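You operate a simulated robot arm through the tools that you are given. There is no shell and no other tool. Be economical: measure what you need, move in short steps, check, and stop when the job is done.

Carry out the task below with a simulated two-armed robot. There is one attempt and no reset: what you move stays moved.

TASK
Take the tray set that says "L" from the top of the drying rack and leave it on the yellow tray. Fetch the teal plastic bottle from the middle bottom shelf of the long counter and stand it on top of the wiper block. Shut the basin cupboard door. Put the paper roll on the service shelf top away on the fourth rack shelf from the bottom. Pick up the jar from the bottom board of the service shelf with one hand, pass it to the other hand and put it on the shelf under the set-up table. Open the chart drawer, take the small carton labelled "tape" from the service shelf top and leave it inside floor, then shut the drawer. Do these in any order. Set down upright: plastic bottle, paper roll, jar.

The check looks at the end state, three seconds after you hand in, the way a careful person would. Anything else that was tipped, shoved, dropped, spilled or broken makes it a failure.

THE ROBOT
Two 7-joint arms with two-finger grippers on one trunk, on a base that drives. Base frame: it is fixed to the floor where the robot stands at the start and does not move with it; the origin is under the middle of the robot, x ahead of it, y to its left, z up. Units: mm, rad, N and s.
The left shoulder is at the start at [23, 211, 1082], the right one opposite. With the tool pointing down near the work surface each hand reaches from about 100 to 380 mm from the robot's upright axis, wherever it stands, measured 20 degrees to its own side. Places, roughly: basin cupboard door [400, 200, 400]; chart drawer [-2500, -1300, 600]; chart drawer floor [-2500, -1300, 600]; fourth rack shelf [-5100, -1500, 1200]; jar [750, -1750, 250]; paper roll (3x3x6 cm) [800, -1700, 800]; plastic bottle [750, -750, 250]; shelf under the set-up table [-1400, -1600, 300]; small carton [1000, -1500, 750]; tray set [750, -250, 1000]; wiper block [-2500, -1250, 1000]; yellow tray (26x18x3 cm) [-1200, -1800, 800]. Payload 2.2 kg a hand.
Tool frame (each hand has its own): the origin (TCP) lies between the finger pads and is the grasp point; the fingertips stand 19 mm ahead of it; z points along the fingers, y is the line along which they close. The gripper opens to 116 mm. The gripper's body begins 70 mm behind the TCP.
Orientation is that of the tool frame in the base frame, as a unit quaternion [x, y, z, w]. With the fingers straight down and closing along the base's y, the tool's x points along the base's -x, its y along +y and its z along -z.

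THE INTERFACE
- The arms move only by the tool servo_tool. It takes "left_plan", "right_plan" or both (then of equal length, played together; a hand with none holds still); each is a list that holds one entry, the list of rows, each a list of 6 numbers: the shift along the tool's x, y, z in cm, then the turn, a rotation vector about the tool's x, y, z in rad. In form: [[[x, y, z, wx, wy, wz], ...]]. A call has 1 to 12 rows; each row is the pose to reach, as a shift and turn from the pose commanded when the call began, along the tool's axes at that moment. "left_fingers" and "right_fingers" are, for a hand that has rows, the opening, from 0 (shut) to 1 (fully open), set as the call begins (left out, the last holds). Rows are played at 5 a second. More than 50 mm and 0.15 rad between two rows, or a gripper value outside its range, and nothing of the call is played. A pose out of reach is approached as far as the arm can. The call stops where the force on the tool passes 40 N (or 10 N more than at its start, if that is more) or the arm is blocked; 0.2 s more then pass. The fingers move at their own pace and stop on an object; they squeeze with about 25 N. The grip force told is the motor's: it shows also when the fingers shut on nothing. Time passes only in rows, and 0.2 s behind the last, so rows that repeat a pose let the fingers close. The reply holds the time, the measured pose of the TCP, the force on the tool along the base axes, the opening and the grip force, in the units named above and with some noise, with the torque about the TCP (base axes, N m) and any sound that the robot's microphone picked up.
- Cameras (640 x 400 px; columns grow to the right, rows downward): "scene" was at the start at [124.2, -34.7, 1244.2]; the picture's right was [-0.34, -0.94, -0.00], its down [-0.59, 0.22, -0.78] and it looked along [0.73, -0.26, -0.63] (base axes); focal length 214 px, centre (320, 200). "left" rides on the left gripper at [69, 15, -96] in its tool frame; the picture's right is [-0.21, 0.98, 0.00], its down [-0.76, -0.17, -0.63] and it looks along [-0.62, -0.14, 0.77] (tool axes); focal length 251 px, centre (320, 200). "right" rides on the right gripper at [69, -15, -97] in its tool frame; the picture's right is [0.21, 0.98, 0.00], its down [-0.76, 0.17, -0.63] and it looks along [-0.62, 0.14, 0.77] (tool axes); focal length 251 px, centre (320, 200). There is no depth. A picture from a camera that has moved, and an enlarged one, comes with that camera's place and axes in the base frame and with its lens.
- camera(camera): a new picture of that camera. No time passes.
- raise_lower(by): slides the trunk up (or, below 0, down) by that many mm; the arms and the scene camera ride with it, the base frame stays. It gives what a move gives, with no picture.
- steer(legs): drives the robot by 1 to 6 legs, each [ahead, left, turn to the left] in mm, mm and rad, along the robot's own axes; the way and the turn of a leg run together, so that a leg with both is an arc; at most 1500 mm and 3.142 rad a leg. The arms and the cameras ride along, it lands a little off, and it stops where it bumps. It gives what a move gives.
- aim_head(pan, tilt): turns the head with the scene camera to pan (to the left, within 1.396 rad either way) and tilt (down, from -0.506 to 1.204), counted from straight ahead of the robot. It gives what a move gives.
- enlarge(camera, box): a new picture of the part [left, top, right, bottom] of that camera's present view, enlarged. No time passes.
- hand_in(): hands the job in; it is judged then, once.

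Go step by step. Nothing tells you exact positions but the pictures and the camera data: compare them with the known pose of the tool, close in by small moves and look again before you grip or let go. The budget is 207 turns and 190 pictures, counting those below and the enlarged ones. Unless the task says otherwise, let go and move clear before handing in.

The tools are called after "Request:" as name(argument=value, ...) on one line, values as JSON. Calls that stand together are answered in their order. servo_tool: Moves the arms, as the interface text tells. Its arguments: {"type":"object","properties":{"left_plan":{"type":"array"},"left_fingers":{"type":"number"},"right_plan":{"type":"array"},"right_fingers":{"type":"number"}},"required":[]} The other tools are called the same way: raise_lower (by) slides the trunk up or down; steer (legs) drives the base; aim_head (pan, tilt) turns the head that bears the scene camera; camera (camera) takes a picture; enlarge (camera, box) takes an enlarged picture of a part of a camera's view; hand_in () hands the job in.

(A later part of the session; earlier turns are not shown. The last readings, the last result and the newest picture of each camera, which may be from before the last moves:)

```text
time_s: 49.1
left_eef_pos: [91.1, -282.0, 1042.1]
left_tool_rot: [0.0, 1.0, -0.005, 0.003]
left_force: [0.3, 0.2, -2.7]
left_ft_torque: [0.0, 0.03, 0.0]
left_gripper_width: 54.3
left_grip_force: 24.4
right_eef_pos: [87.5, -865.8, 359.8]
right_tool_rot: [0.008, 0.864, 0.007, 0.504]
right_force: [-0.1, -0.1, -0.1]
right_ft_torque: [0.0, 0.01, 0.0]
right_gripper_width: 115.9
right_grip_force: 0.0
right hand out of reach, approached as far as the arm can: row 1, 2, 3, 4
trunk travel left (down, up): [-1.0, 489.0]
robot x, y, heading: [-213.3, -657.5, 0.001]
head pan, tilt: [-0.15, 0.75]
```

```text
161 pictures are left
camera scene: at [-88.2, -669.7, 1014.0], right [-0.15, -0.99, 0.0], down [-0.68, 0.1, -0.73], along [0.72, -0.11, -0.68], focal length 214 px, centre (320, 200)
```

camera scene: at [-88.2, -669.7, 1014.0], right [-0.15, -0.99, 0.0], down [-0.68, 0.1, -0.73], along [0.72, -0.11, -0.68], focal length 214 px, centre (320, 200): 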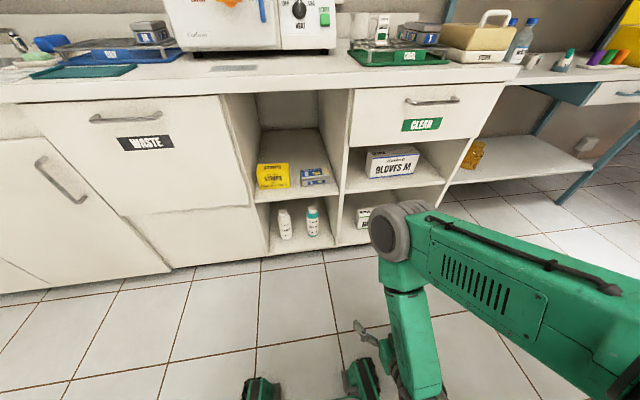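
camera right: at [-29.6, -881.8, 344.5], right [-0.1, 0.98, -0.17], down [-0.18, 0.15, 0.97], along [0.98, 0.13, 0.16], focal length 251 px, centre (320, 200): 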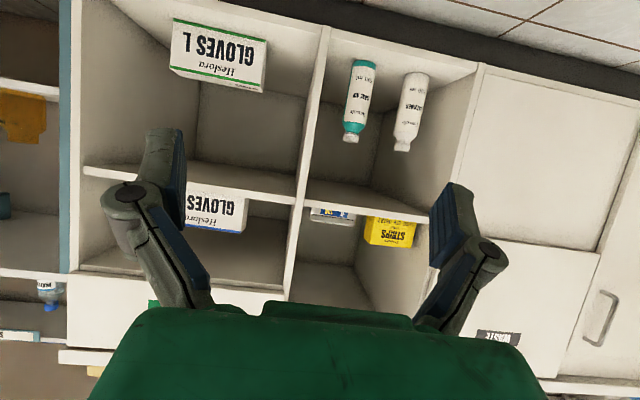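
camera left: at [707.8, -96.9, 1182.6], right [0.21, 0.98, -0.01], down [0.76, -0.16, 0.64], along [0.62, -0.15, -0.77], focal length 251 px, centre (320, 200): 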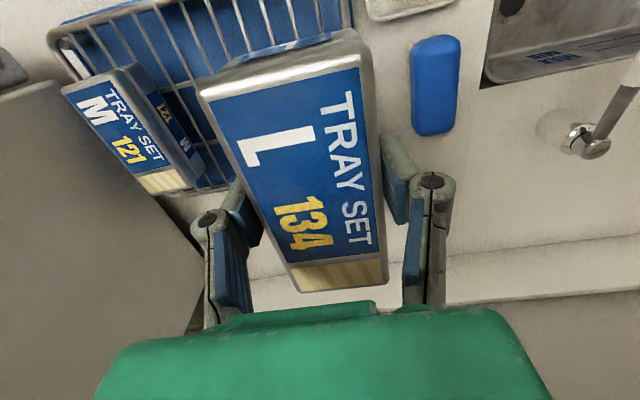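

I see the teal bottle at about (610, -750), base z≈100, top ≈286. I lower the right hand to about z 195, narrow the fingers and move the base to line up.

Request:
servo_tool(right_plan=[[[3.5, 0, 2, 0, 0, 0], [7, 0, 4.1, 0, 0, 0], [10.7, 0, 6.2, 0, 0, 0], [14.2, 0, 8.25, 0, 0, 0], [14.2, 0, 8.25, 0, 0, 0]]], right_fingers=0.75)

Request:
steer(legs=[[0, 115, 0], [200, 0, 0]])

Request:
camera(camera="right")

Request:
camera(camera="scene")

```text
time_s: 50.0
left_eef_pos: [88.1, -272.9, 1041.9]
left_tool_rot: [0.0, 1.0, -0.009, 0.005]
left_force: [-0.2, 0.9, -3.3]
left_ft_torque: [-0.03, -0.01, 0.04]
left_gripper_width: 54.6
left_grip_force: 25.4
right_eef_pos: [83.8, -867.9, 259.7]
right_tool_rot: [-0.012, 0.884, -0.002, 0.466]
right_force: [-7.6, -42.3, 39.3]
right_ft_torque: [0.09, 4.76, 5.24]
right_gripper_width: 87.0
right_grip_force: 0.0
trunk travel left (down, up): [-1.0, 489.0]
robot x, y, heading: [-210.5, -659.5, 0.003]
head pan, tilt: [-0.15, 0.75]
stopped in row 4 (right hand): the force on the tool passed its limit at 47 N (the readings are from after the stop); the commanded pose is now the measured one
```

```text
time_s: 50.7
left_eef_pos: [89.2, -285.4, 1043.6]
left_tool_rot: [0.0, 1.0, -0.002, 0.006]
left_force: [0.5, 0.4, -1.6]
left_ft_torque: [-0.03, -0.01, 0.0]
left_gripper_width: 54.5
left_grip_force: 24.5
right_eef_pos: [84.9, -867.3, 258.0]
right_tool_rot: [-0.01, 0.886, 0.004, 0.463]
right_force: [-5.9, -24.0, 19.9]
right_ft_torque: [0.13, 2.4, 2.94]
right_gripper_width: 87.2
right_grip_force: 0.1
trunk travel left (down, up): [-1.0, 489.0]
robot x, y, heading: [-209.8, -654.7, 0.002]
head pan, tilt: [-0.15, 0.75]
stopped in leg 1: the force on the tool passed its limit at 71 N (the readings are from after the stop); the commanded pose is now the measured one
```

```text
160 pictures are left
camera right: at [-31.7, -885.4, 256.1], right [-0.14, 0.97, -0.18], down [-0.09, 0.17, 0.98], along [0.99, 0.16, 0.07], focal length 251 px, centre (320, 200)
```

right: 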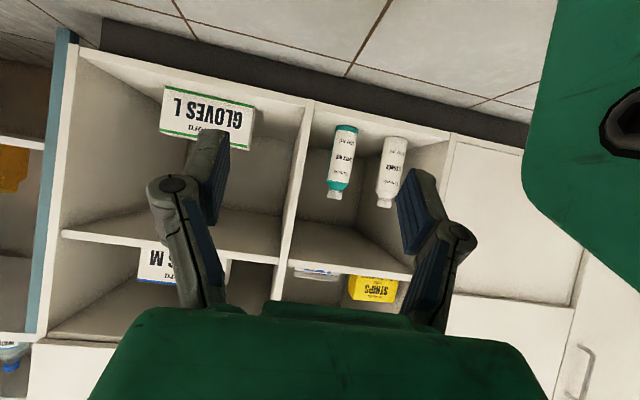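

```text
159 pictures are left
camera scene: at [-89.3, -664.2, 1012.9], right [-0.15, -0.99, 0.01], down [-0.68, 0.1, -0.73], along [0.72, -0.11, -0.68], focal length 214 px, centre (320, 200)
```

scene: 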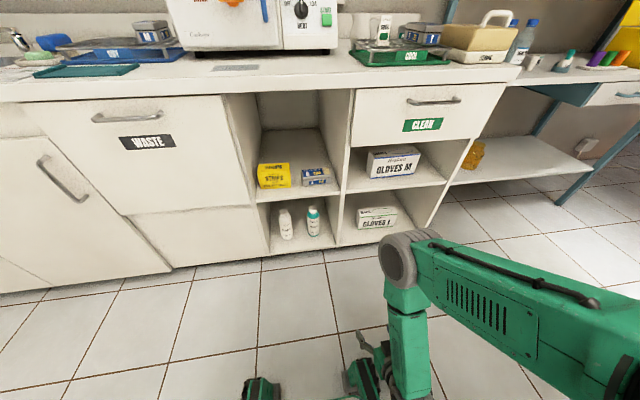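

The right hand touched the robot's own front leg. I raise it, extend it forward and slightly outward, then lower it ahead of the leg.

Request:
servo_tool(right_plan=[[[-3, -1, -2, 0, 0, 0], [-6, -2.5, -3.9, 0, 0, 0], [-9, -4, -5.8, 0, -0.08, 0], [-11.5, -4, -2, 0, -0.08, 0], [-14, -4, 1.8, 0, -0.08, 0], [-16.5, -4, 5.5, 0, -0.08, 0], [-16.5, -4, 5.5, 0, -0.08, 0]]])

```text
time_s: 52.3
left_eef_pos: [89.9, -288.2, 1044.9]
left_tool_rot: [-0.001, 1.0, 0.0, 0.004]
left_force: [0.0, 1.1, -2.4]
left_ft_torque: [0.03, 0.0, 0.02]
left_gripper_width: 54.4
left_grip_force: 25.3
right_eef_pos: [225.1, -906.3, 361.5]
right_tool_rot: [-0.008, 0.867, 0.005, 0.498]
right_force: [0.2, -0.5, -0.1]
right_ft_torque: [0.02, 0.02, 0.01]
right_gripper_width: 87.1
right_grip_force: 0.0
trunk travel left (down, up): [-1.0, 489.0]
robot x, y, heading: [-211.4, -656.7, -0.002]
head pan, tilt: [-0.15, 0.75]
```

Request:
servo_tool(right_plan=[[[3.5, 0, 2, 0, 0, 0], [7, 0, 4.1, 0, 0, 0], [10.7, 0, 6.2, 0, 0, 0], [14.2, 0, 8.25, 0, 0, 0], [14.2, 0, 8.25, 0, 0, 0]]])

Request:
camera(camera="right")

```text
time_s: 53.5
left_eef_pos: [89.5, -286.8, 1045.0]
left_tool_rot: [0.0, 1.0, -0.001, 0.004]
left_force: [0.2, 0.7, -1.8]
left_ft_torque: [-0.03, 0.01, 0.0]
left_gripper_width: 54.9
left_grip_force: 24.7
right_eef_pos: [223.7, -904.3, 196.2]
right_tool_rot: [-0.009, 0.867, 0.006, 0.498]
right_force: [0.3, -0.2, -1.2]
right_ft_torque: [-0.01, 0.0, 0.02]
right_gripper_width: 86.6
right_grip_force: 0.0
trunk travel left (down, up): [-1.0, 489.0]
robot x, y, heading: [-212.3, -653.6, -0.001]
head pan, tilt: [-0.15, 0.75]
```

```text
158 pictures are left
camera right: at [108.4, -922.9, 185.2], right [-0.13, 0.97, -0.18], down [-0.17, 0.16, 0.97], along [0.98, 0.16, 0.14], focal length 251 px, centre (320, 200)
```

right: 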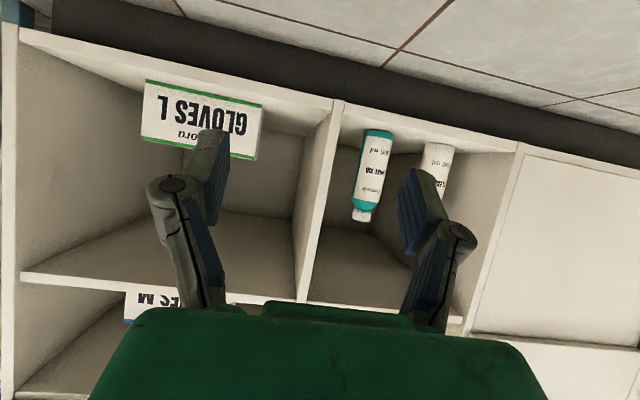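

Request:
steer(legs=[[0, 155, 0], [240, 0, 0]])

Request:
camera(camera="right")

```text
time_s: 56.3
left_eef_pos: [330.4, -139.1, 1047.8]
left_tool_rot: [-0.001, 1.0, 0.002, 0.004]
left_force: [0.4, -0.3, -2.6]
left_ft_torque: [0.04, 0.04, -0.02]
left_gripper_width: 54.6
left_grip_force: 25.0
right_eef_pos: [465.3, -751.5, 194.8]
right_tool_rot: [-0.008, 0.867, 0.009, 0.499]
right_force: [0.1, -0.1, 0.9]
right_ft_torque: [0.04, -0.05, 0.01]
right_gripper_width: 87.2
right_grip_force: 0.1
trunk travel left (down, up): [-1.0, 489.0]
robot x, y, heading: [28.2, -503.9, 0.005]
head pan, tilt: [-0.15, 0.75]
```

```text
157 pictures are left
camera right: at [349.2, -770.7, 183.7], right [-0.13, 0.98, -0.18], down [-0.17, 0.16, 0.97], along [0.98, 0.16, 0.14], focal length 251 px, centre (320, 200)
```

right: 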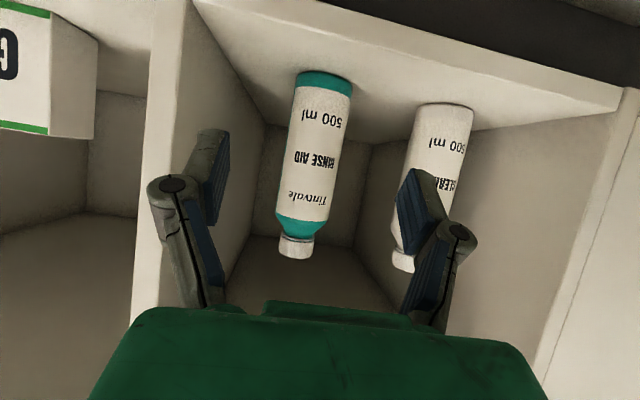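

Request:
servo_tool(right_plan=[[[0, 0.8, 0, 0, 0, 0], [0, 0.8, 0, 0, 0, 0]]])

Request:
steer(legs=[[148, 0, 0]])

Request:
camera(camera="right")

```text
time_s: 56.9
left_eef_pos: [328.4, -141.3, 1047.6]
left_tool_rot: [-0.001, 1.0, 0.002, 0.006]
left_force: [-0.5, -0.4, -2.2]
left_ft_torque: [0.05, -0.02, -0.02]
left_gripper_width: 54.5
left_grip_force: 25.1
right_eef_pos: [464.8, -745.3, 197.0]
right_tool_rot: [-0.007, 0.867, 0.006, 0.499]
right_force: [-0.3, -0.1, 0.0]
right_ft_torque: [0.0, -0.01, 0.01]
right_gripper_width: 87.0
right_grip_force: 0.0
trunk travel left (down, up): [-1.0, 489.0]
robot x, y, heading: [29.3, -504.7, 0.003]
head pan, tilt: [-0.15, 0.75]
```

```text
time_s: 58.3
left_eef_pos: [478.9, -135.0, 1047.3]
left_tool_rot: [-0.001, 1.0, -0.001, 0.005]
left_force: [0.1, -0.7, -3.1]
left_ft_torque: [0.04, 0.05, 0.01]
left_gripper_width: 54.5
left_grip_force: 24.3
right_eef_pos: [615.5, -743.0, 197.6]
right_tool_rot: [-0.008, 0.867, 0.005, 0.499]
right_force: [-0.4, -0.3, -0.4]
right_ft_torque: [0.02, -0.03, 0.01]
right_gripper_width: 87.0
right_grip_force: 0.0
trunk travel left (down, up): [-1.0, 489.0]
robot x, y, heading: [178.2, -502.4, 0.006]
head pan, tilt: [-0.15, 0.75]
```

```text
156 pictures are left
camera right: at [497.9, -761.6, 185.5], right [-0.13, 0.97, -0.18], down [-0.17, 0.16, 0.97], along [0.98, 0.16, 0.15], focal length 251 px, centre (320, 200)
```

right: 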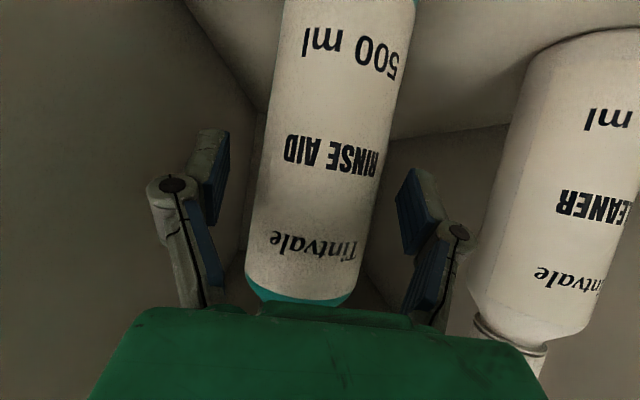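

Request:
servo_tool(right_plan=[[[0, 0, 0, 0, 0, 0], [0, 0, 0, 0, 0, 0], [0, 0, 0, 0, 0, 0]]], right_fingers=0)

Request:
servo_tool(right_plan=[[[-0.9, 0, -0.5, 0, 0, 0], [-2.1, 0, -1.25, 0, 0, 0], [-2.1, 0, -1.25, 0, 0, 0]]])

Request:
camera(camera="right")

```text
time_s: 59.1
left_eef_pos: [475.8, -135.4, 1047.1]
left_tool_rot: [-0.001, 1.0, 0.0, 0.006]
left_force: [0.3, 0.3, -3.2]
left_ft_torque: [-0.03, 0.02, 0.03]
left_gripper_width: 54.7
left_grip_force: 25.2
right_eef_pos: [613.8, -744.6, 198.6]
right_tool_rot: [-0.009, 0.866, 0.006, 0.5]
right_force: [0.3, 0.1, -0.5]
right_ft_torque: [0.07, 0.04, 0.01]
right_gripper_width: 59.2
right_grip_force: 24.8
trunk travel left (down, up): [-1.0, 489.0]
robot x, y, heading: [173.5, -501.3, -0.003]
head pan, tilt: [-0.15, 0.75]
```

```text
time_s: 59.9
left_eef_pos: [477.0, -136.0, 1047.5]
left_tool_rot: [-0.001, 1.0, 0.0, 0.006]
left_force: [0.7, -0.2, -3.3]
left_ft_torque: [0.0, -0.01, 0.03]
left_gripper_width: 54.6
left_grip_force: 25.0
right_eef_pos: [613.8, -744.4, 222.0]
right_tool_rot: [-0.008, 0.867, 0.006, 0.499]
right_force: [0.2, 0.2, -4.7]
right_ft_torque: [-0.01, 0.04, -0.01]
right_gripper_width: 59.0
right_grip_force: 24.5
trunk travel left (down, up): [-1.0, 489.0]
robot x, y, heading: [175.9, -501.5, 0.001]
head pan, tilt: [-0.15, 0.75]
```

```text
155 pictures are left
camera right: at [497.0, -762.1, 210.3], right [-0.13, 0.97, -0.18], down [-0.17, 0.16, 0.97], along [0.98, 0.16, 0.15], focal length 251 px, centre (320, 200)
```

right: 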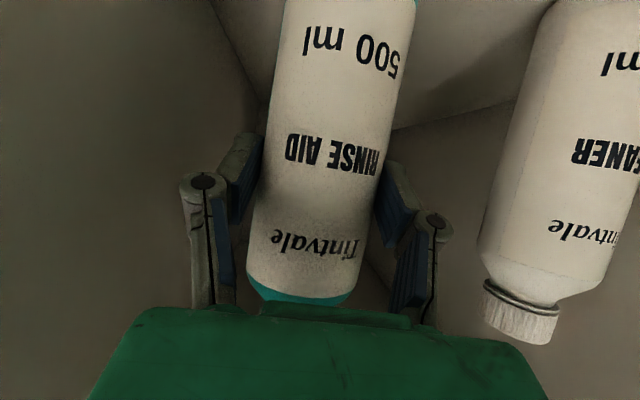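

The bottle is held and lifted. I back straight out, raise the trunk and turn toward the set-up table to look.

Request:
steer(legs=[[-480, 0, 0]])

Request:
raise_lower(by=224)

Request:
steer(legs=[[0, 0, -1.5]])

Request:
aim_head(pan=-0.4, tilt=0.35)

Request:
camera(camera="scene")

```text
time_s: 62.7
left_eef_pos: [2.8, -137.6, 1048.2]
left_tool_rot: [0.0, 1.0, 0.0, 0.006]
left_force: [-0.3, -0.2, -1.9]
left_ft_torque: [0.01, -0.01, -0.01]
left_gripper_width: 54.2
left_grip_force: 24.8
right_eef_pos: [137.2, -746.5, 222.6]
right_tool_rot: [-0.006, 0.866, 0.005, 0.501]
right_force: [0.2, -0.5, -3.4]
right_ft_torque: [0.0, 0.08, -0.01]
right_gripper_width: 59.1
right_grip_force: 25.2
trunk travel left (down, up): [-1.0, 489.0]
robot x, y, heading: [-298.0, -503.0, -0.002]
head pan, tilt: [-0.15, 0.75]
```

```text
time_s: 65.1
left_eef_pos: [0.6, -144.4, 1275.5]
left_tool_rot: [0.001, 1.0, 0.005, 0.008]
left_force: [1.6, -0.2, -2.7]
left_ft_torque: [0.0, 0.02, 0.01]
left_gripper_width: 54.6
left_grip_force: 25.8
right_eef_pos: [138.6, -745.9, 447.2]
right_tool_rot: [-0.006, 0.865, 0.01, 0.501]
right_force: [0.8, 1.2, -4.1]
right_ft_torque: [0.02, 0.04, 0.02]
right_gripper_width: 59.0
right_grip_force: 24.7
trunk travel left (down, up): [-225.0, 265.0]
robot x, y, heading: [-295.4, -500.8, -0.002]
head pan, tilt: [-0.15, 0.75]
```

```text
time_s: 69.0
left_eef_pos: [75.3, -753.8, 1282.2]
left_tool_rot: [0.668, 0.744, 0.003, 0.017]
left_force: [-1.2, 1.1, -2.7]
left_ft_torque: [-0.03, -0.05, -0.02]
left_gripper_width: 54.5
left_grip_force: 25.0
right_eef_pos: [-468.7, -966.5, 449.9]
right_tool_rot: [0.569, 0.645, -0.315, 0.402]
right_force: [0.5, 0.2, -4.0]
right_ft_torque: [0.05, 0.02, -0.04]
right_gripper_width: 58.8
right_grip_force: 25.0
trunk travel left (down, up): [-225.0, 265.0]
robot x, y, heading: [-291.9, -504.4, -1.466]
head pan, tilt: [-0.15, 0.75]
stopped in leg 1: the robot was blocked; the commanded pose is now the measured one
```

```text
time_s: 69.8
left_eef_pos: [79.2, -757.2, 1280.0]
left_tool_rot: [0.667, 0.745, 0.003, 0.014]
left_force: [-0.3, 0.1, -1.4]
left_ft_torque: [0.02, -0.02, -0.01]
left_gripper_width: 54.4
left_grip_force: 24.8
right_eef_pos: [-471.5, -964.5, 448.4]
right_tool_rot: [0.57, 0.646, -0.317, 0.397]
right_force: [-0.3, -0.3, -4.2]
right_ft_torque: [0.06, 0.01, 0.04]
right_gripper_width: 59.2
right_grip_force: 24.6
trunk travel left (down, up): [-225.0, 265.0]
robot x, y, heading: [-294.6, -505.7, -1.463]
head pan, tilt: [-0.4, 0.351]
```

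```text
154 pictures are left
camera scene: at [-288.7, -637.2, 1273.5], right [-0.96, 0.29, 0.02], down [0.08, 0.34, -0.94], along [-0.28, -0.9, -0.34], focal length 214 px, centre (320, 200)
```

scene: 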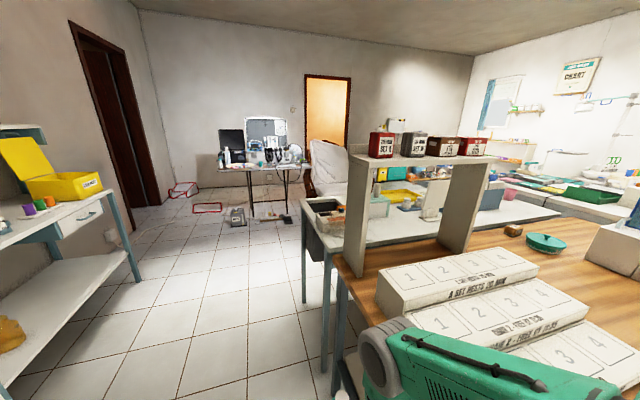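

The turn was blocked near a wooden bench on the right. I look at what touches.

Request:
aim_head(pan=-0.45, tilt=0.85)

Request:
camera(camera="scene")

Request:
camera(camera="right")

```text
time_s: 70.8
left_eef_pos: [79.0, -756.2, 1279.7]
left_tool_rot: [0.668, 0.744, 0.002, 0.014]
left_force: [-0.3, 0.1, -2.4]
left_ft_torque: [-0.03, 0.01, 0.03]
left_gripper_width: 54.5
left_grip_force: 25.5
right_eef_pos: [-471.8, -964.4, 449.2]
right_tool_rot: [0.57, 0.646, -0.318, 0.396]
right_force: [0.7, 0.0, -4.5]
right_ft_torque: [0.06, 0.01, -0.01]
right_gripper_width: 59.0
right_grip_force: 24.7
trunk travel left (down, up): [-225.0, 265.0]
robot x, y, heading: [-295.0, -504.9, -1.463]
head pan, tilt: [-0.45, 0.85]
```

```text
153 pictures are left
camera scene: at [-288.9, -621.5, 1230.0], right [-0.94, 0.34, 0.02], down [0.24, 0.71, -0.66], along [-0.24, -0.62, -0.75], focal length 214 px, centre (320, 200)
```

scene: 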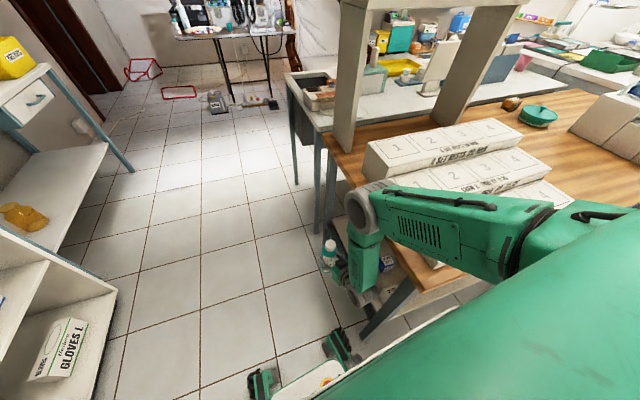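

```text
152 pictures are left
camera right: at [-502.5, -850.8, 434.5], right [0.96, 0.25, -0.15], down [0.1, 0.2, 0.97], along [0.27, -0.95, 0.17], focal length 251 px, centre (320, 200)
```

right: 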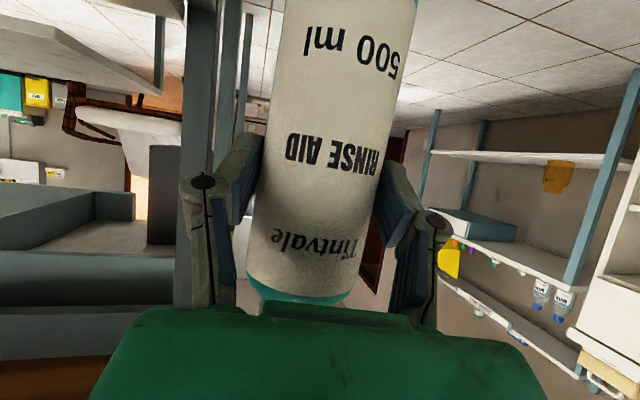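

The right forearm rests against the bench edge. I turn back a little, shift toward the aisle centre, then raise the right arm.

Request:
steer(legs=[[0, 0, 0.2], [0, 230, 0]])

Request:
servo_tool(right_plan=[[[-3.5, 0, -2.1, 0, 0, 0], [-7, 0, -4.2, 0, 0, 0], [-10.5, 0, -6.3, 0, 0, 0], [-14, 0, -8.4, 0, 0, 0], [-17.5, 0, -10.5, 0, 0, 0], [-21, 0, -12.6, 0, 0, 0], [-24.5, 0, -14.7, 0, 0, 0], [-28, 0, -16.8, 0, 0, 0], [-31.5, 0, -18.9, 0, 0, 0], [-35, 0, -21, 0, 0, 0], [-38.5, 0, -23.1, 0, 0, 0], [-42, 0, -25.2, 0, 0, 0]]])

Request:
camera(camera="scene")

```text
time_s: 73.3
left_eef_pos: [346.1, -601.3, 1280.8]
left_tool_rot: [0.589, 0.808, 0.002, 0.014]
left_force: [0.9, -0.4, -2.2]
left_ft_torque: [0.04, 0.04, -0.03]
left_gripper_width: 54.6
left_grip_force: 25.1
right_eef_pos: [-155.0, -918.1, 449.5]
right_tool_rot: [0.502, 0.699, -0.278, 0.426]
right_force: [0.2, 0.2, -5.0]
right_ft_torque: [0.05, 0.04, -0.02]
right_gripper_width: 58.8
right_grip_force: 25.1
trunk travel left (down, up): [-225.0, 265.0]
robot x, y, heading: [-67.7, -431.9, -1.264]
head pan, tilt: [-0.45, 0.85]
```

```text
time_s: 75.9
left_eef_pos: [334.3, -599.3, 1285.2]
left_tool_rot: [0.589, 0.808, 0.005, 0.019]
left_force: [0.2, 0.8, -2.7]
left_ft_torque: [-0.03, -0.04, 0.01]
left_gripper_width: 54.5
left_grip_force: 25.2
right_eef_pos: [-166.3, -959.8, 928.2]
right_tool_rot: [0.504, 0.698, -0.275, 0.428]
right_force: [-1.1, 0.9, -4.5]
right_ft_torque: [0.03, 0.03, 0.03]
right_gripper_width: 58.9
right_grip_force: 24.8
right hand out of reach, approached as far as the arm can: row 10, 11, 12
trunk travel left (down, up): [-225.0, 265.0]
robot x, y, heading: [-70.7, -430.5, -1.258]
head pan, tilt: [-0.45, 0.85]
```

```text
151 pictures are left
camera scene: at [-62.0, -544.9, 1230.3], right [-0.99, 0.14, 0.0], down [0.1, 0.74, -0.66], along [-0.09, -0.65, -0.75], focal length 214 px, centre (320, 200)
```

scene: 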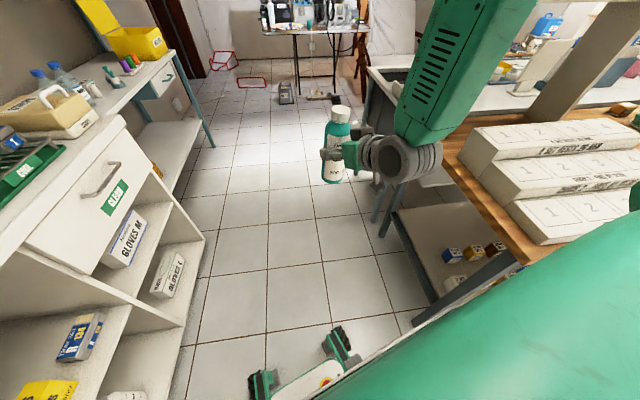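

I turn straight down the aisle and drive past the bench to see the set-up table from its far side.

Request:
steer(legs=[[0, 0, -0.31], [1200, 0, 0]])

Request:
aim_head(pan=-0.45, tilt=0.55)

Request:
camera(camera="scene")

```text
time_s: 82.9
left_eef_pos: [270.0, -1913.6, 1284.5]
left_tool_rot: [0.703, 0.711, 0.003, 0.019]
left_force: [0.2, 0.6, -2.4]
left_ft_torque: [0.01, 0.0, -0.01]
left_gripper_width: 54.2
left_grip_force: 24.9
right_eef_pos: [-315.0, -2108.5, 926.4]
right_tool_rot: [0.603, 0.614, -0.335, 0.384]
right_force: [1.1, 0.2, -4.1]
right_ft_torque: [0.03, -0.03, 0.01]
right_gripper_width: 58.9
right_grip_force: 25.1
trunk travel left (down, up): [-225.0, 265.0]
robot x, y, heading: [-64.5, -1633.7, -1.562]
head pan, tilt: [-0.45, 0.85]
```

```text
time_s: 83.7
left_eef_pos: [269.9, -1911.4, 1285.8]
left_tool_rot: [0.703, 0.711, 0.002, 0.019]
left_force: [0.2, 0.3, -2.0]
left_ft_torque: [0.0, -0.01, 0.03]
left_gripper_width: 54.6
left_grip_force: 24.8
right_eef_pos: [-314.5, -2108.6, 928.4]
right_tool_rot: [0.603, 0.613, -0.337, 0.383]
right_force: [-0.4, 0.3, -3.4]
right_ft_torque: [0.02, -0.02, 0.02]
right_gripper_width: 58.8
right_grip_force: 25.0
trunk travel left (down, up): [-225.0, 265.0]
robot x, y, heading: [-63.1, -1635.0, -1.556]
head pan, tilt: [-0.45, 0.55]
```

```text
150 pictures are left
camera scene: at [-98.8, -1754.7, 1255.3], right [-0.91, 0.43, 0.0], down [0.22, 0.48, -0.85], along [-0.36, -0.77, -0.53], focal length 214 px, centre (320, 200)
```

scene: 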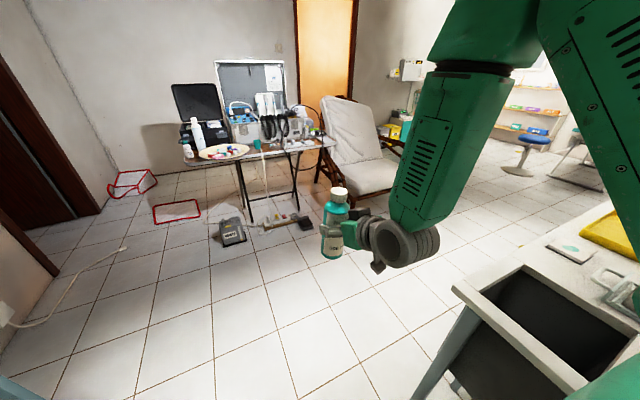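

The floor beyond is open. I drive on to y≈-2500, turn to face -x and look along toward the chart unit.

Request:
steer(legs=[[870, 0, 0], [0, 0, -1.571]])

Request:
aim_head(pan=-0.4, tilt=0.4)

Request:
camera(camera="scene")

```text
time_s: 92.2
left_eef_pos: [-341.1, -2842.0, 1284.9]
left_tool_rot: [1.0, 0.0, -0.012, 0.015]
left_force: [0.2, -0.3, -1.4]
left_ft_torque: [-0.02, 0.0, -0.01]
left_gripper_width: 54.6
left_grip_force: 25.1
right_eef_pos: [-530.0, -2255.9, 929.1]
right_tool_rot: [0.86, 0.004, -0.51, 0.031]
right_force: [0.5, 0.3, -4.7]
right_ft_torque: [0.03, -0.06, -0.01]
right_gripper_width: 59.0
right_grip_force: 25.3
trunk travel left (down, up): [-225.0, 265.0]
robot x, y, heading: [-57.2, -2507.5, -3.141]
head pan, tilt: [-0.45, 0.55]
```

```text
time_s: 92.9
left_eef_pos: [-338.8, -2842.6, 1285.9]
left_tool_rot: [1.0, 0.0, -0.011, 0.014]
left_force: [0.5, 0.0, -3.3]
left_ft_torque: [0.03, 0.01, -0.02]
left_gripper_width: 54.4
left_grip_force: 24.7
right_eef_pos: [-529.2, -2255.8, 929.9]
right_tool_rot: [0.86, 0.003, -0.51, 0.03]
right_force: [-0.9, 0.0, -4.6]
right_ft_torque: [-0.01, -0.07, -0.01]
right_gripper_width: 58.8
right_grip_force: 24.9
trunk travel left (down, up): [-225.0, 265.0]
robot x, y, heading: [-53.1, -2510.6, -3.144]
head pan, tilt: [-0.4, 0.4]
```

```text
149 pictures are left
camera scene: at [-183.5, -2476.6, 1269.0], right [0.39, 0.92, 0.0], down [0.36, -0.15, -0.92], along [-0.85, 0.36, -0.39], focal length 214 px, centre (320, 200)
```

scene: 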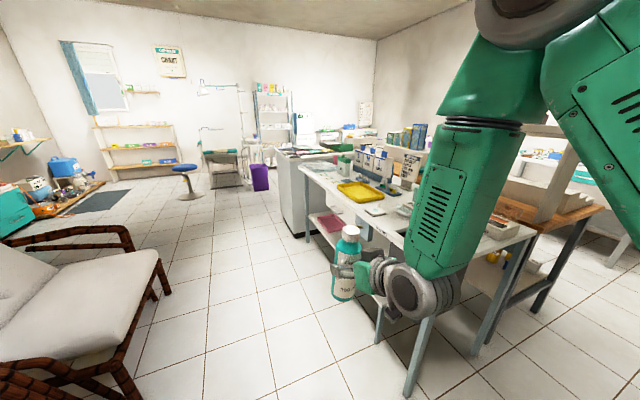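

Request:
enlarge(camera="scene", box=[180, 100, 440, 262])

```text
2.46 times, centred on (310, 181) of scene
camera zoom: at [-183.5, -2476.6, 1269.0], right [0.39, 0.92, 0.0], down [0.36, -0.15, -0.92], along [-0.85, 0.36, -0.39], focal length 528 px, centre (345, 247)
```

zoom: 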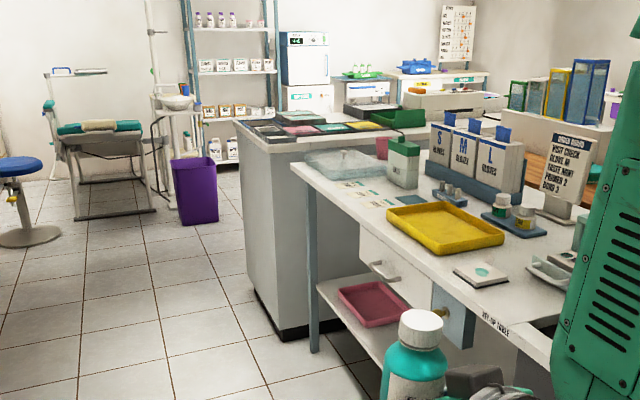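

Request:
steer(legs=[[1500, 0, 0]])

Request:
camera(camera="scene")

```text
time_s: 100.3
left_eef_pos: [-1833.2, -2836.1, 1285.3]
left_tool_rot: [1.0, -0.004, -0.011, 0.016]
left_force: [-0.5, 0.1, -2.4]
left_ft_torque: [-0.03, 0.0, 0.0]
left_gripper_width: 54.5
left_grip_force: 25.3
right_eef_pos: [-2018.7, -2248.6, 930.0]
right_tool_rot: [0.86, 0.001, -0.51, 0.029]
right_force: [0.1, -0.4, -3.9]
right_ft_torque: [0.01, -0.09, 0.0]
right_gripper_width: 58.8
right_grip_force: 25.5
trunk travel left (down, up): [-225.0, 265.0]
robot x, y, heading: [-1549.7, -2507.2, 3.136]
head pan, tilt: [-0.4, 0.4]
```

```text
147 pictures are left
camera scene: at [-1675.0, -2472.0, 1269.0], right [0.39, 0.92, 0.0], down [0.36, -0.15, -0.92], along [-0.85, 0.36, -0.39], focal length 214 px, centre (320, 200)
```

scene: 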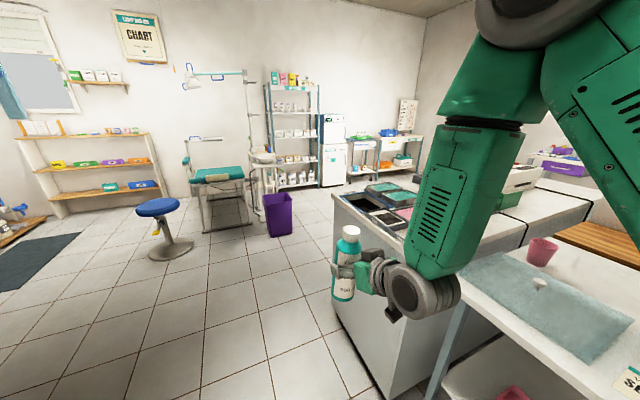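

Request:
steer(legs=[[1400, 0, 0], [0, 0, -2.0]])

Request:
camera(camera="scene")

```text
time_s: 112.2
left_eef_pos: [-3128.4, -2104.2, 1284.4]
left_tool_rot: [-0.528, 0.849, 0.018, 0.0]
left_force: [-0.3, -0.5, -3.3]
left_ft_torque: [-0.01, 0.0, -0.02]
left_gripper_width: 54.6
left_grip_force: 25.0
right_eef_pos: [-2519.6, -2192.9, 929.6]
right_tool_rot: [-0.456, 0.728, 0.296, 0.417]
right_force: [-1.2, 0.0, -3.9]
right_ft_torque: [-0.06, 0.02, 0.0]
right_gripper_width: 58.8
right_grip_force: 24.6
trunk travel left (down, up): [-225.0, 265.0]
robot x, y, heading: [-2959.8, -2503.1, 1.108]
head pan, tilt: [-0.4, 0.4]
```

```text
146 pictures are left
camera scene: at [-2867.0, -2403.8, 1269.0], right [0.65, -0.76, 0.0], down [-0.29, -0.26, -0.92], along [0.7, 0.6, -0.39], focal length 214 px, centre (320, 200)
```

scene: 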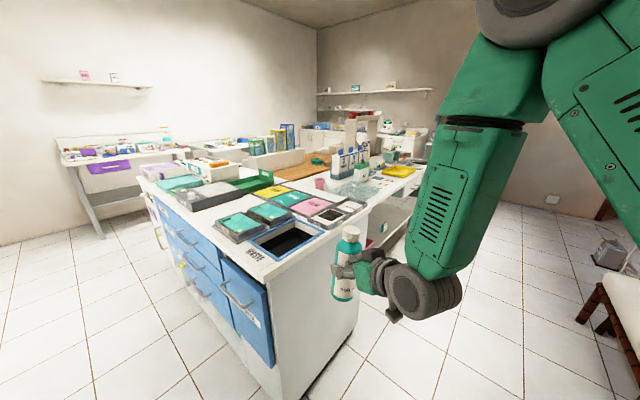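

Request:
steer(legs=[[0, 0, -1.108], [-220, 0, 0], [0, 1100, 0]])

Request:
aim_head(pan=0.1, tilt=0.5)

Request:
camera(camera="scene")

```text
time_s: 121.8
left_eef_pos: [-2933.2, -1082.4, 1285.4]
left_tool_rot: [-0.014, 1.0, 0.018, 0.008]
left_force: [-0.5, -0.6, -3.4]
left_ft_torque: [0.04, -0.06, 0.02]
left_gripper_width: 54.3
left_grip_force: 24.8
right_eef_pos: [-2730.3, -1662.0, 928.8]
right_tool_rot: [-0.012, 0.859, 0.039, 0.51]
right_force: [0.9, -0.3, -4.5]
right_ft_torque: [0.02, 0.07, 0.02]
right_gripper_width: 58.7
right_grip_force: 24.6
trunk travel left (down, up): [-225.0, 265.0]
robot x, y, heading: [-3203.9, -1409.2, 0.025]
head pan, tilt: [-0.4, 0.4]
```

```text
time_s: 122.8
left_eef_pos: [-2935.0, -1076.3, 1284.3]
left_tool_rot: [-0.014, 1.0, 0.017, 0.006]
left_force: [0.3, 0.1, -2.1]
left_ft_torque: [0.03, -0.01, 0.01]
left_gripper_width: 54.8
left_grip_force: 25.1
right_eef_pos: [-2731.6, -1658.1, 930.8]
right_tool_rot: [-0.015, 0.859, 0.04, 0.511]
right_force: [0.2, 0.1, -4.4]
right_ft_torque: [-0.01, 0.07, -0.03]
right_gripper_width: 58.7
right_grip_force: 24.6
trunk travel left (down, up): [-225.0, 265.0]
robot x, y, heading: [-3198.8, -1411.8, 0.025]
head pan, tilt: [0.099, 0.499]
```

```text
145 pictures are left
camera scene: at [-3070.2, -1401.6, 1259.9], right [0.12, -0.99, 0.0], down [-0.48, -0.06, -0.88], along [0.87, 0.11, -0.48], focal length 214 px, centre (320, 200)
```

scene: 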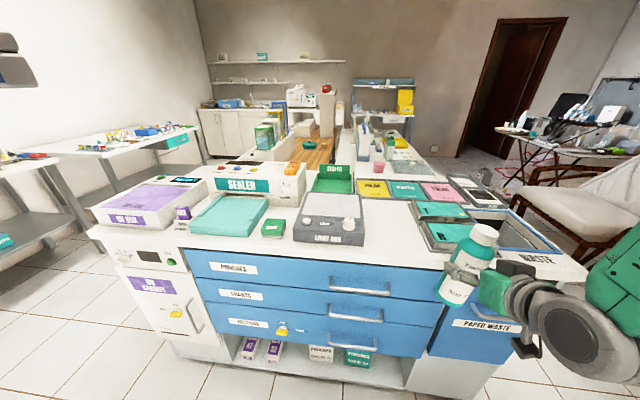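

Request:
enlarge(camera="scene", box=[80, 140, 400, 300])

Request:
enlarge(camera="scene", box=[160, 240, 480, 400])

```text
2.00 times, centred on (240, 220) of scene
camera zoom: at [-3070.2, -1401.6, 1259.9], right [0.12, -0.99, 0.0], down [-0.48, -0.06, -0.88], along [0.87, 0.11, -0.48], focal length 429 px, centre (480, 160)
```

zoom: 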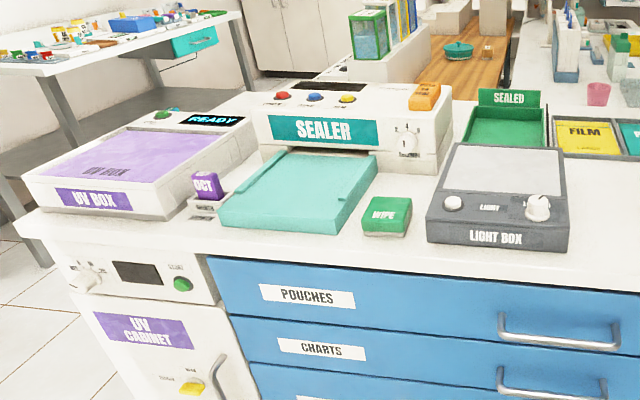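

```text
2.00 times, centred on (320, 320) of scene
camera zoom: at [-3070.2, -1401.6, 1259.9], right [0.12, -0.99, 0.0], down [-0.48, -0.06, -0.88], along [0.87, 0.11, -0.48], focal length 429 px, centre (320, -40)
```

zoom: 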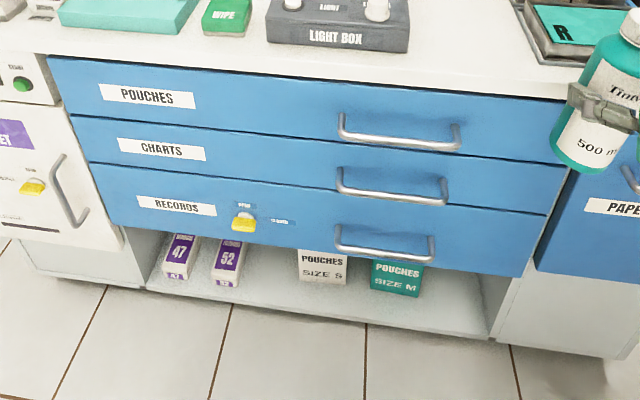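

The green "WIPE" block sits on the drawer cabinet, and the middle drawer is "CHARTS". I raise the trunk, which also gives parallax for the heights.

Request:
raise_lower(by=180)

Request:
aim_head(pan=0.1, tilt=0.7)

Request:
camera(camera="scene")

Request:
enlarge(camera="scene", box=[180, 140, 380, 265])

```text
time_s: 124.8
left_eef_pos: [-2934.2, -1070.5, 1462.3]
left_tool_rot: [-0.013, 1.0, 0.015, 0.006]
left_force: [0.0, 0.1, -2.6]
left_ft_torque: [-0.03, 0.01, -0.01]
left_gripper_width: 54.2
left_grip_force: 25.5
right_eef_pos: [-2731.9, -1653.9, 1110.7]
right_tool_rot: [-0.015, 0.859, 0.037, 0.511]
right_force: [-0.6, 0.5, -4.1]
right_ft_torque: [-0.01, 0.06, 0.0]
right_gripper_width: 58.7
right_grip_force: 25.3
trunk travel left (down, up): [-405.0, 85.0]
robot x, y, heading: [-3205.9, -1412.0, 0.027]
head pan, tilt: [0.099, 0.499]
```

```text
time_s: 125.5
left_eef_pos: [-2934.7, -1075.6, 1462.8]
left_tool_rot: [-0.014, 1.0, 0.015, 0.005]
left_force: [0.2, 0.8, -2.5]
left_ft_torque: [-0.04, 0.02, -0.03]
left_gripper_width: 54.4
left_grip_force: 25.2
right_eef_pos: [-2730.5, -1656.5, 1110.8]
right_tool_rot: [-0.014, 0.859, 0.037, 0.511]
right_force: [-0.3, -0.2, -4.8]
right_ft_torque: [0.03, 0.04, 0.04]
right_gripper_width: 58.7
right_grip_force: 25.1
trunk travel left (down, up): [-405.0, 85.0]
robot x, y, heading: [-3204.6, -1410.4, 0.03]
head pan, tilt: [0.099, 0.7]
```

```text
142 pictures are left
camera scene: at [-3075.5, -1400.6, 1422.2], right [0.13, -0.99, 0.0], down [-0.64, -0.08, -0.76], along [0.76, 0.1, -0.65], focal length 214 px, centre (320, 200)
```

scene: 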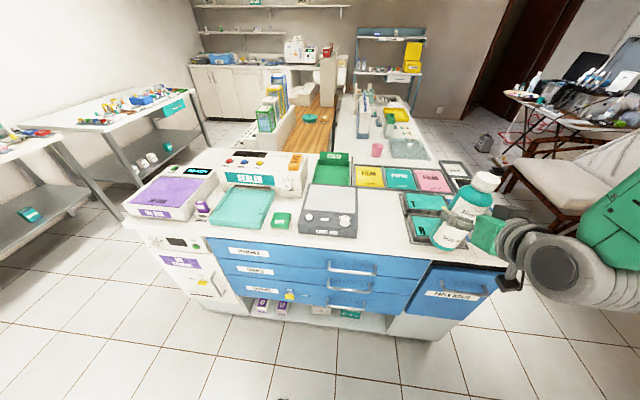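

```text
3.20 times, centred on (280, 202) of scene
camera zoom: at [-3075.5, -1400.6, 1422.2], right [0.13, -0.99, 0.0], down [-0.64, -0.08, -0.76], along [0.76, 0.1, -0.65], focal length 686 px, centre (448, 192)
```

zoom: 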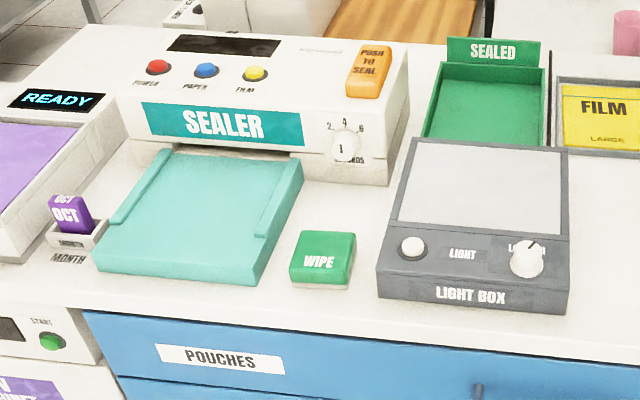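

The block's top is at about (-2530, -1184, 855). I straighten the heading, strafe left and close in with the bottle raised.

Request:
steer(legs=[[0, 0, -0.03], [0, 480, 0], [80, 0, 0]])

Request:
camera(camera="right")

Request:
camera(camera="scene")

```text
time_s: 129.4
left_eef_pos: [-2846.3, -584.8, 1459.6]
left_tool_rot: [0.003, 1.0, 0.008, 0.009]
left_force: [-0.5, 1.1, -1.6]
left_ft_torque: [-0.11, -0.03, 0.0]
left_gripper_width: 54.7
left_grip_force: 25.0
right_eef_pos: [-2663.2, -1177.5, 1115.2]
right_tool_rot: [-0.004, 0.859, 0.023, 0.511]
right_force: [-1.6, 2.3, -4.7]
right_ft_torque: [-0.03, 0.03, -0.05]
right_gripper_width: 58.4
right_grip_force: 25.4
trunk travel left (down, up): [-405.0, 85.0]
robot x, y, heading: [-3122.5, -926.3, -0.008]
head pan, tilt: [0.099, 0.7]
```

```text
140 pictures are left
camera right: at [-2778.9, -1196.7, 1099.5], right [-0.13, 0.98, -0.15], down [-0.2, 0.12, 0.97], along [0.97, 0.16, 0.18], focal length 251 px, centre (320, 200)
```

right: 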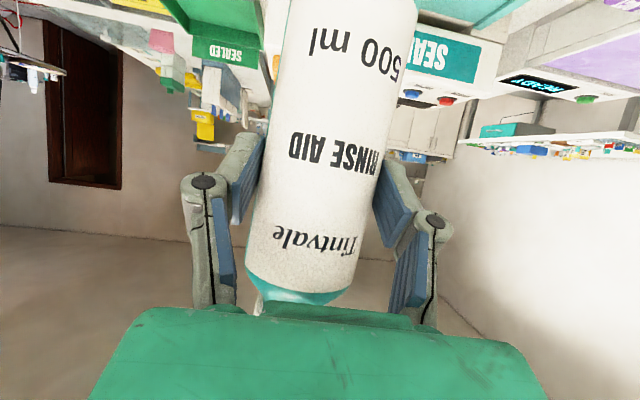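

```text
139 pictures are left
camera scene: at [-2998.9, -905.6, 1422.4], right [0.09, -1.0, 0.01], down [-0.64, -0.07, -0.76], along [0.76, 0.06, -0.64], focal length 214 px, centre (320, 200)
```

scene: 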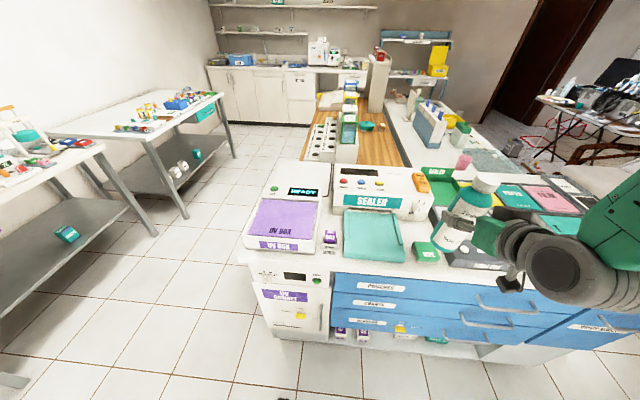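

Request:
enlarge(camera="scene", box=[360, 160, 520, 290])

```text
3.08 times, centred on (440, 225) of scene
camera zoom: at [-2998.9, -905.6, 1422.4], right [0.09, -1.0, 0.01], down [-0.64, -0.07, -0.76], along [0.76, 0.06, -0.64], focal length 660 px, centre (-49, 123)
```

zoom: 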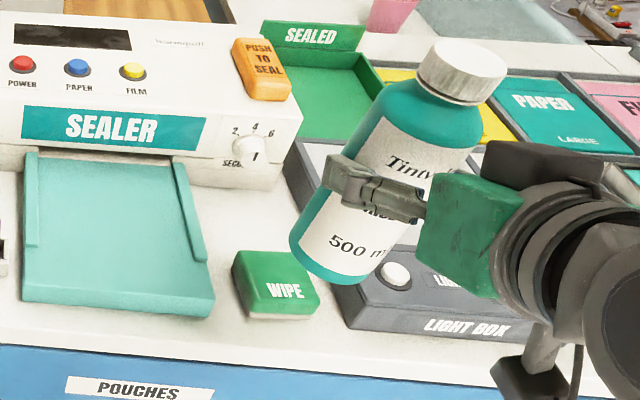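

By lateral triangulation the block top is near (-2570, -1199, 890). I drive 93 mm ahead, shift 22 mm right and lower to just above it.

Request:
steer(legs=[[93, 0, 0]])

Request:
servo_tool(right_plan=[[[2.2, -1, 1.2, 0, 0, 0], [4.4, -2.2, 2.4, 0, 0, 0], [6.6, -2.2, 3.6, 0, 0, 0], [7.5, -2.2, 4.1, 0, 0, 0], [7.5, -2.2, 4.1, 0, 0, 0]]])

Request:
enlarge(camera="scene", box=[360, 180, 560, 330])

Request:
camera(camera="right")

```text
time_s: 130.5
left_eef_pos: [-2756.1, -603.2, 1464.7]
left_tool_rot: [0.003, 1.0, 0.015, 0.01]
left_force: [1.0, 0.0, -2.2]
left_ft_torque: [-0.01, -0.03, -0.01]
left_gripper_width: 54.7
left_grip_force: 25.2
right_eef_pos: [-2570.6, -1191.8, 1111.9]
right_tool_rot: [-0.001, 0.859, 0.029, 0.512]
right_force: [-1.6, 0.0, -4.3]
right_ft_torque: [-0.01, 0.04, 0.02]
right_gripper_width: 58.5
right_grip_force: 25.1
trunk travel left (down, up): [-405.0, 85.0]
robot x, y, heading: [-3029.9, -934.4, -0.004]
head pan, tilt: [0.099, 0.7]
```

```text
time_s: 131.7
left_eef_pos: [-2753.7, -633.4, 1468.9]
left_tool_rot: [0.003, 1.0, 0.024, 0.005]
left_force: [-0.7, 0.2, -2.4]
left_ft_torque: [0.02, 0.02, 0.02]
left_gripper_width: 54.5
left_grip_force: 25.3
right_eef_pos: [-2567.8, -1231.4, 1020.3]
right_tool_rot: [0.004, 0.859, 0.037, 0.511]
right_force: [0.7, 0.4, -3.9]
right_ft_torque: [0.01, 0.04, 0.04]
right_gripper_width: 58.5
right_grip_force: 24.4
right hand out of reach, approached as far as the arm can: row 1
trunk travel left (down, up): [-405.0, 85.0]
robot x, y, heading: [-3033.3, -939.0, -0.003]
head pan, tilt: [0.099, 0.7]
```

```text
2.67 times, centred on (460, 255) of scene
camera zoom: at [-2902.1, -942.7, 1422.2], right [0.09, -1.0, -0.01], down [-0.64, -0.05, -0.76], along [0.76, 0.08, -0.65], focal length 572 px, centre (-53, 53)
```

zoom: 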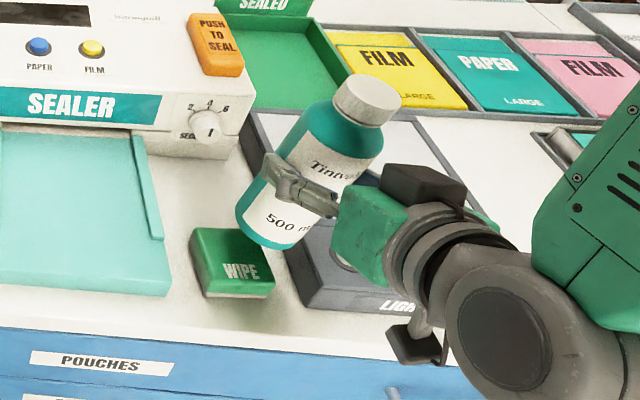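

```text
136 pictures are left
camera right: at [-2684.1, -1249.1, 1004.2], right [-0.13, 0.98, -0.12], down [-0.2, 0.1, 0.98], along [0.97, 0.15, 0.18], focal length 251 px, centre (320, 200)
```

right: 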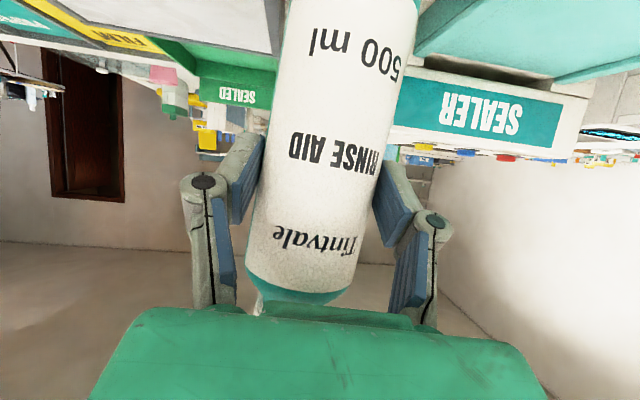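

Request:
servo_tool(right_plan=[[[0, 1.2, 0, 0, 0, 0], [0, 2.4, 0, 0, 0, 0], [0, 2.4, 0, 0, 0, 0], [0, 2.4, 0, 0, 0, 0], [0, 2.4, 0, 0, 0, 0], [0, 2.4, 0, 0, 0, 0], [0, 2.4, 0, 0, 0, 0]]])

Request:
enlarge(camera="scene", box=[360, 180, 560, 330])

```text
time_s: 133.3
left_eef_pos: [-2753.1, -615.8, 1466.7]
left_tool_rot: [0.003, 1.0, 0.018, 0.007]
left_force: [-0.8, -0.2, -3.0]
left_ft_torque: [0.02, 0.03, 0.02]
left_gripper_width: 54.5
left_grip_force: 25.3
right_eef_pos: [-2569.1, -1194.2, 1024.6]
right_tool_rot: [0.001, 0.859, 0.032, 0.511]
right_force: [1.0, -0.2, -3.8]
right_ft_torque: [0.0, 0.07, 0.01]
right_gripper_width: 58.4
right_grip_force: 25.3
trunk travel left (down, up): [-405.0, 85.0]
robot x, y, heading: [-3027.4, -929.9, -0.004]
head pan, tilt: [0.099, 0.7]
```

```text
2.67 times, centred on (460, 255) of scene
camera zoom: at [-2901.3, -917.0, 1422.0], right [0.09, -1.0, 0.01], down [-0.64, -0.07, -0.76], along [0.76, 0.07, -0.65], focal length 572 px, centre (-53, 53)
```

zoom: 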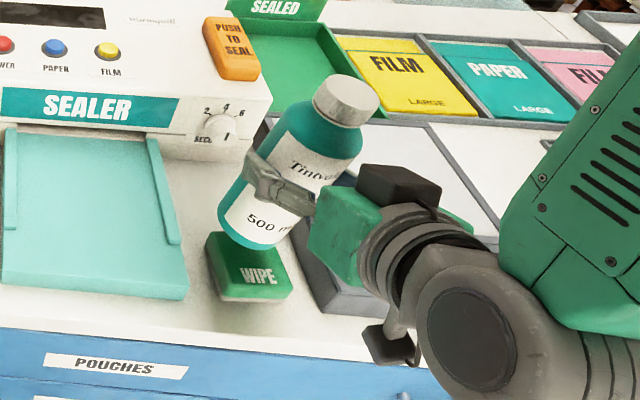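

Request:
servo_tool(right_plan=[[[1.2, -0.3, 0.3, 0, 0, 0], [2.4, -0.6, 0.8, 0, 0, 0], [2.4, -0.6, 0.8, 0, 0, 0], [2.4, -0.6, 0.8, 0, 0, 0]]])

Request:
enlarge(camera="scene", box=[390, 220, 490, 295])

```text
time_s: 134.3
left_eef_pos: [-2753.1, -625.6, 1467.6]
left_tool_rot: [0.004, 1.0, 0.022, 0.007]
left_force: [-0.3, -0.8, -3.1]
left_ft_torque: [0.04, -0.02, 0.02]
left_gripper_width: 54.3
left_grip_force: 24.7
right_eef_pos: [-2572.5, -1206.6, 996.9]
right_tool_rot: [0.004, 0.859, 0.033, 0.511]
right_force: [-1.0, -1.3, -4.6]
right_ft_torque: [0.0, 0.07, 0.04]
right_gripper_width: 58.5
right_grip_force: 24.8
trunk travel left (down, up): [-405.0, 85.0]
robot x, y, heading: [-3032.9, -936.3, -0.003]
head pan, tilt: [0.099, 0.7]
```

```text
5.33 times, centred on (440, 258) of scene
camera zoom: at [-2901.5, -927.9, 1422.1], right [0.09, -1.0, 0.0], down [-0.64, -0.06, -0.76], along [0.76, 0.07, -0.65], focal length 1144 px, centre (-320, -107)
```

zoom: 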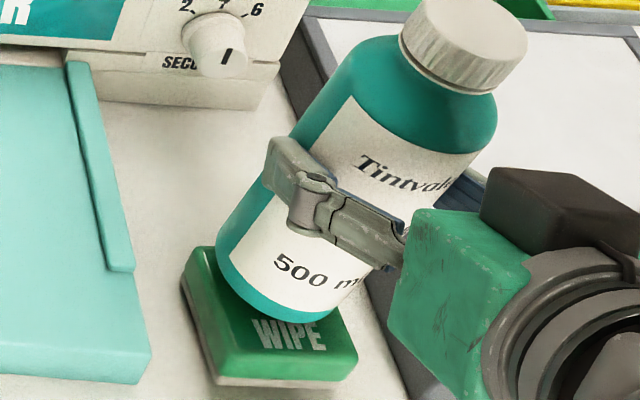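

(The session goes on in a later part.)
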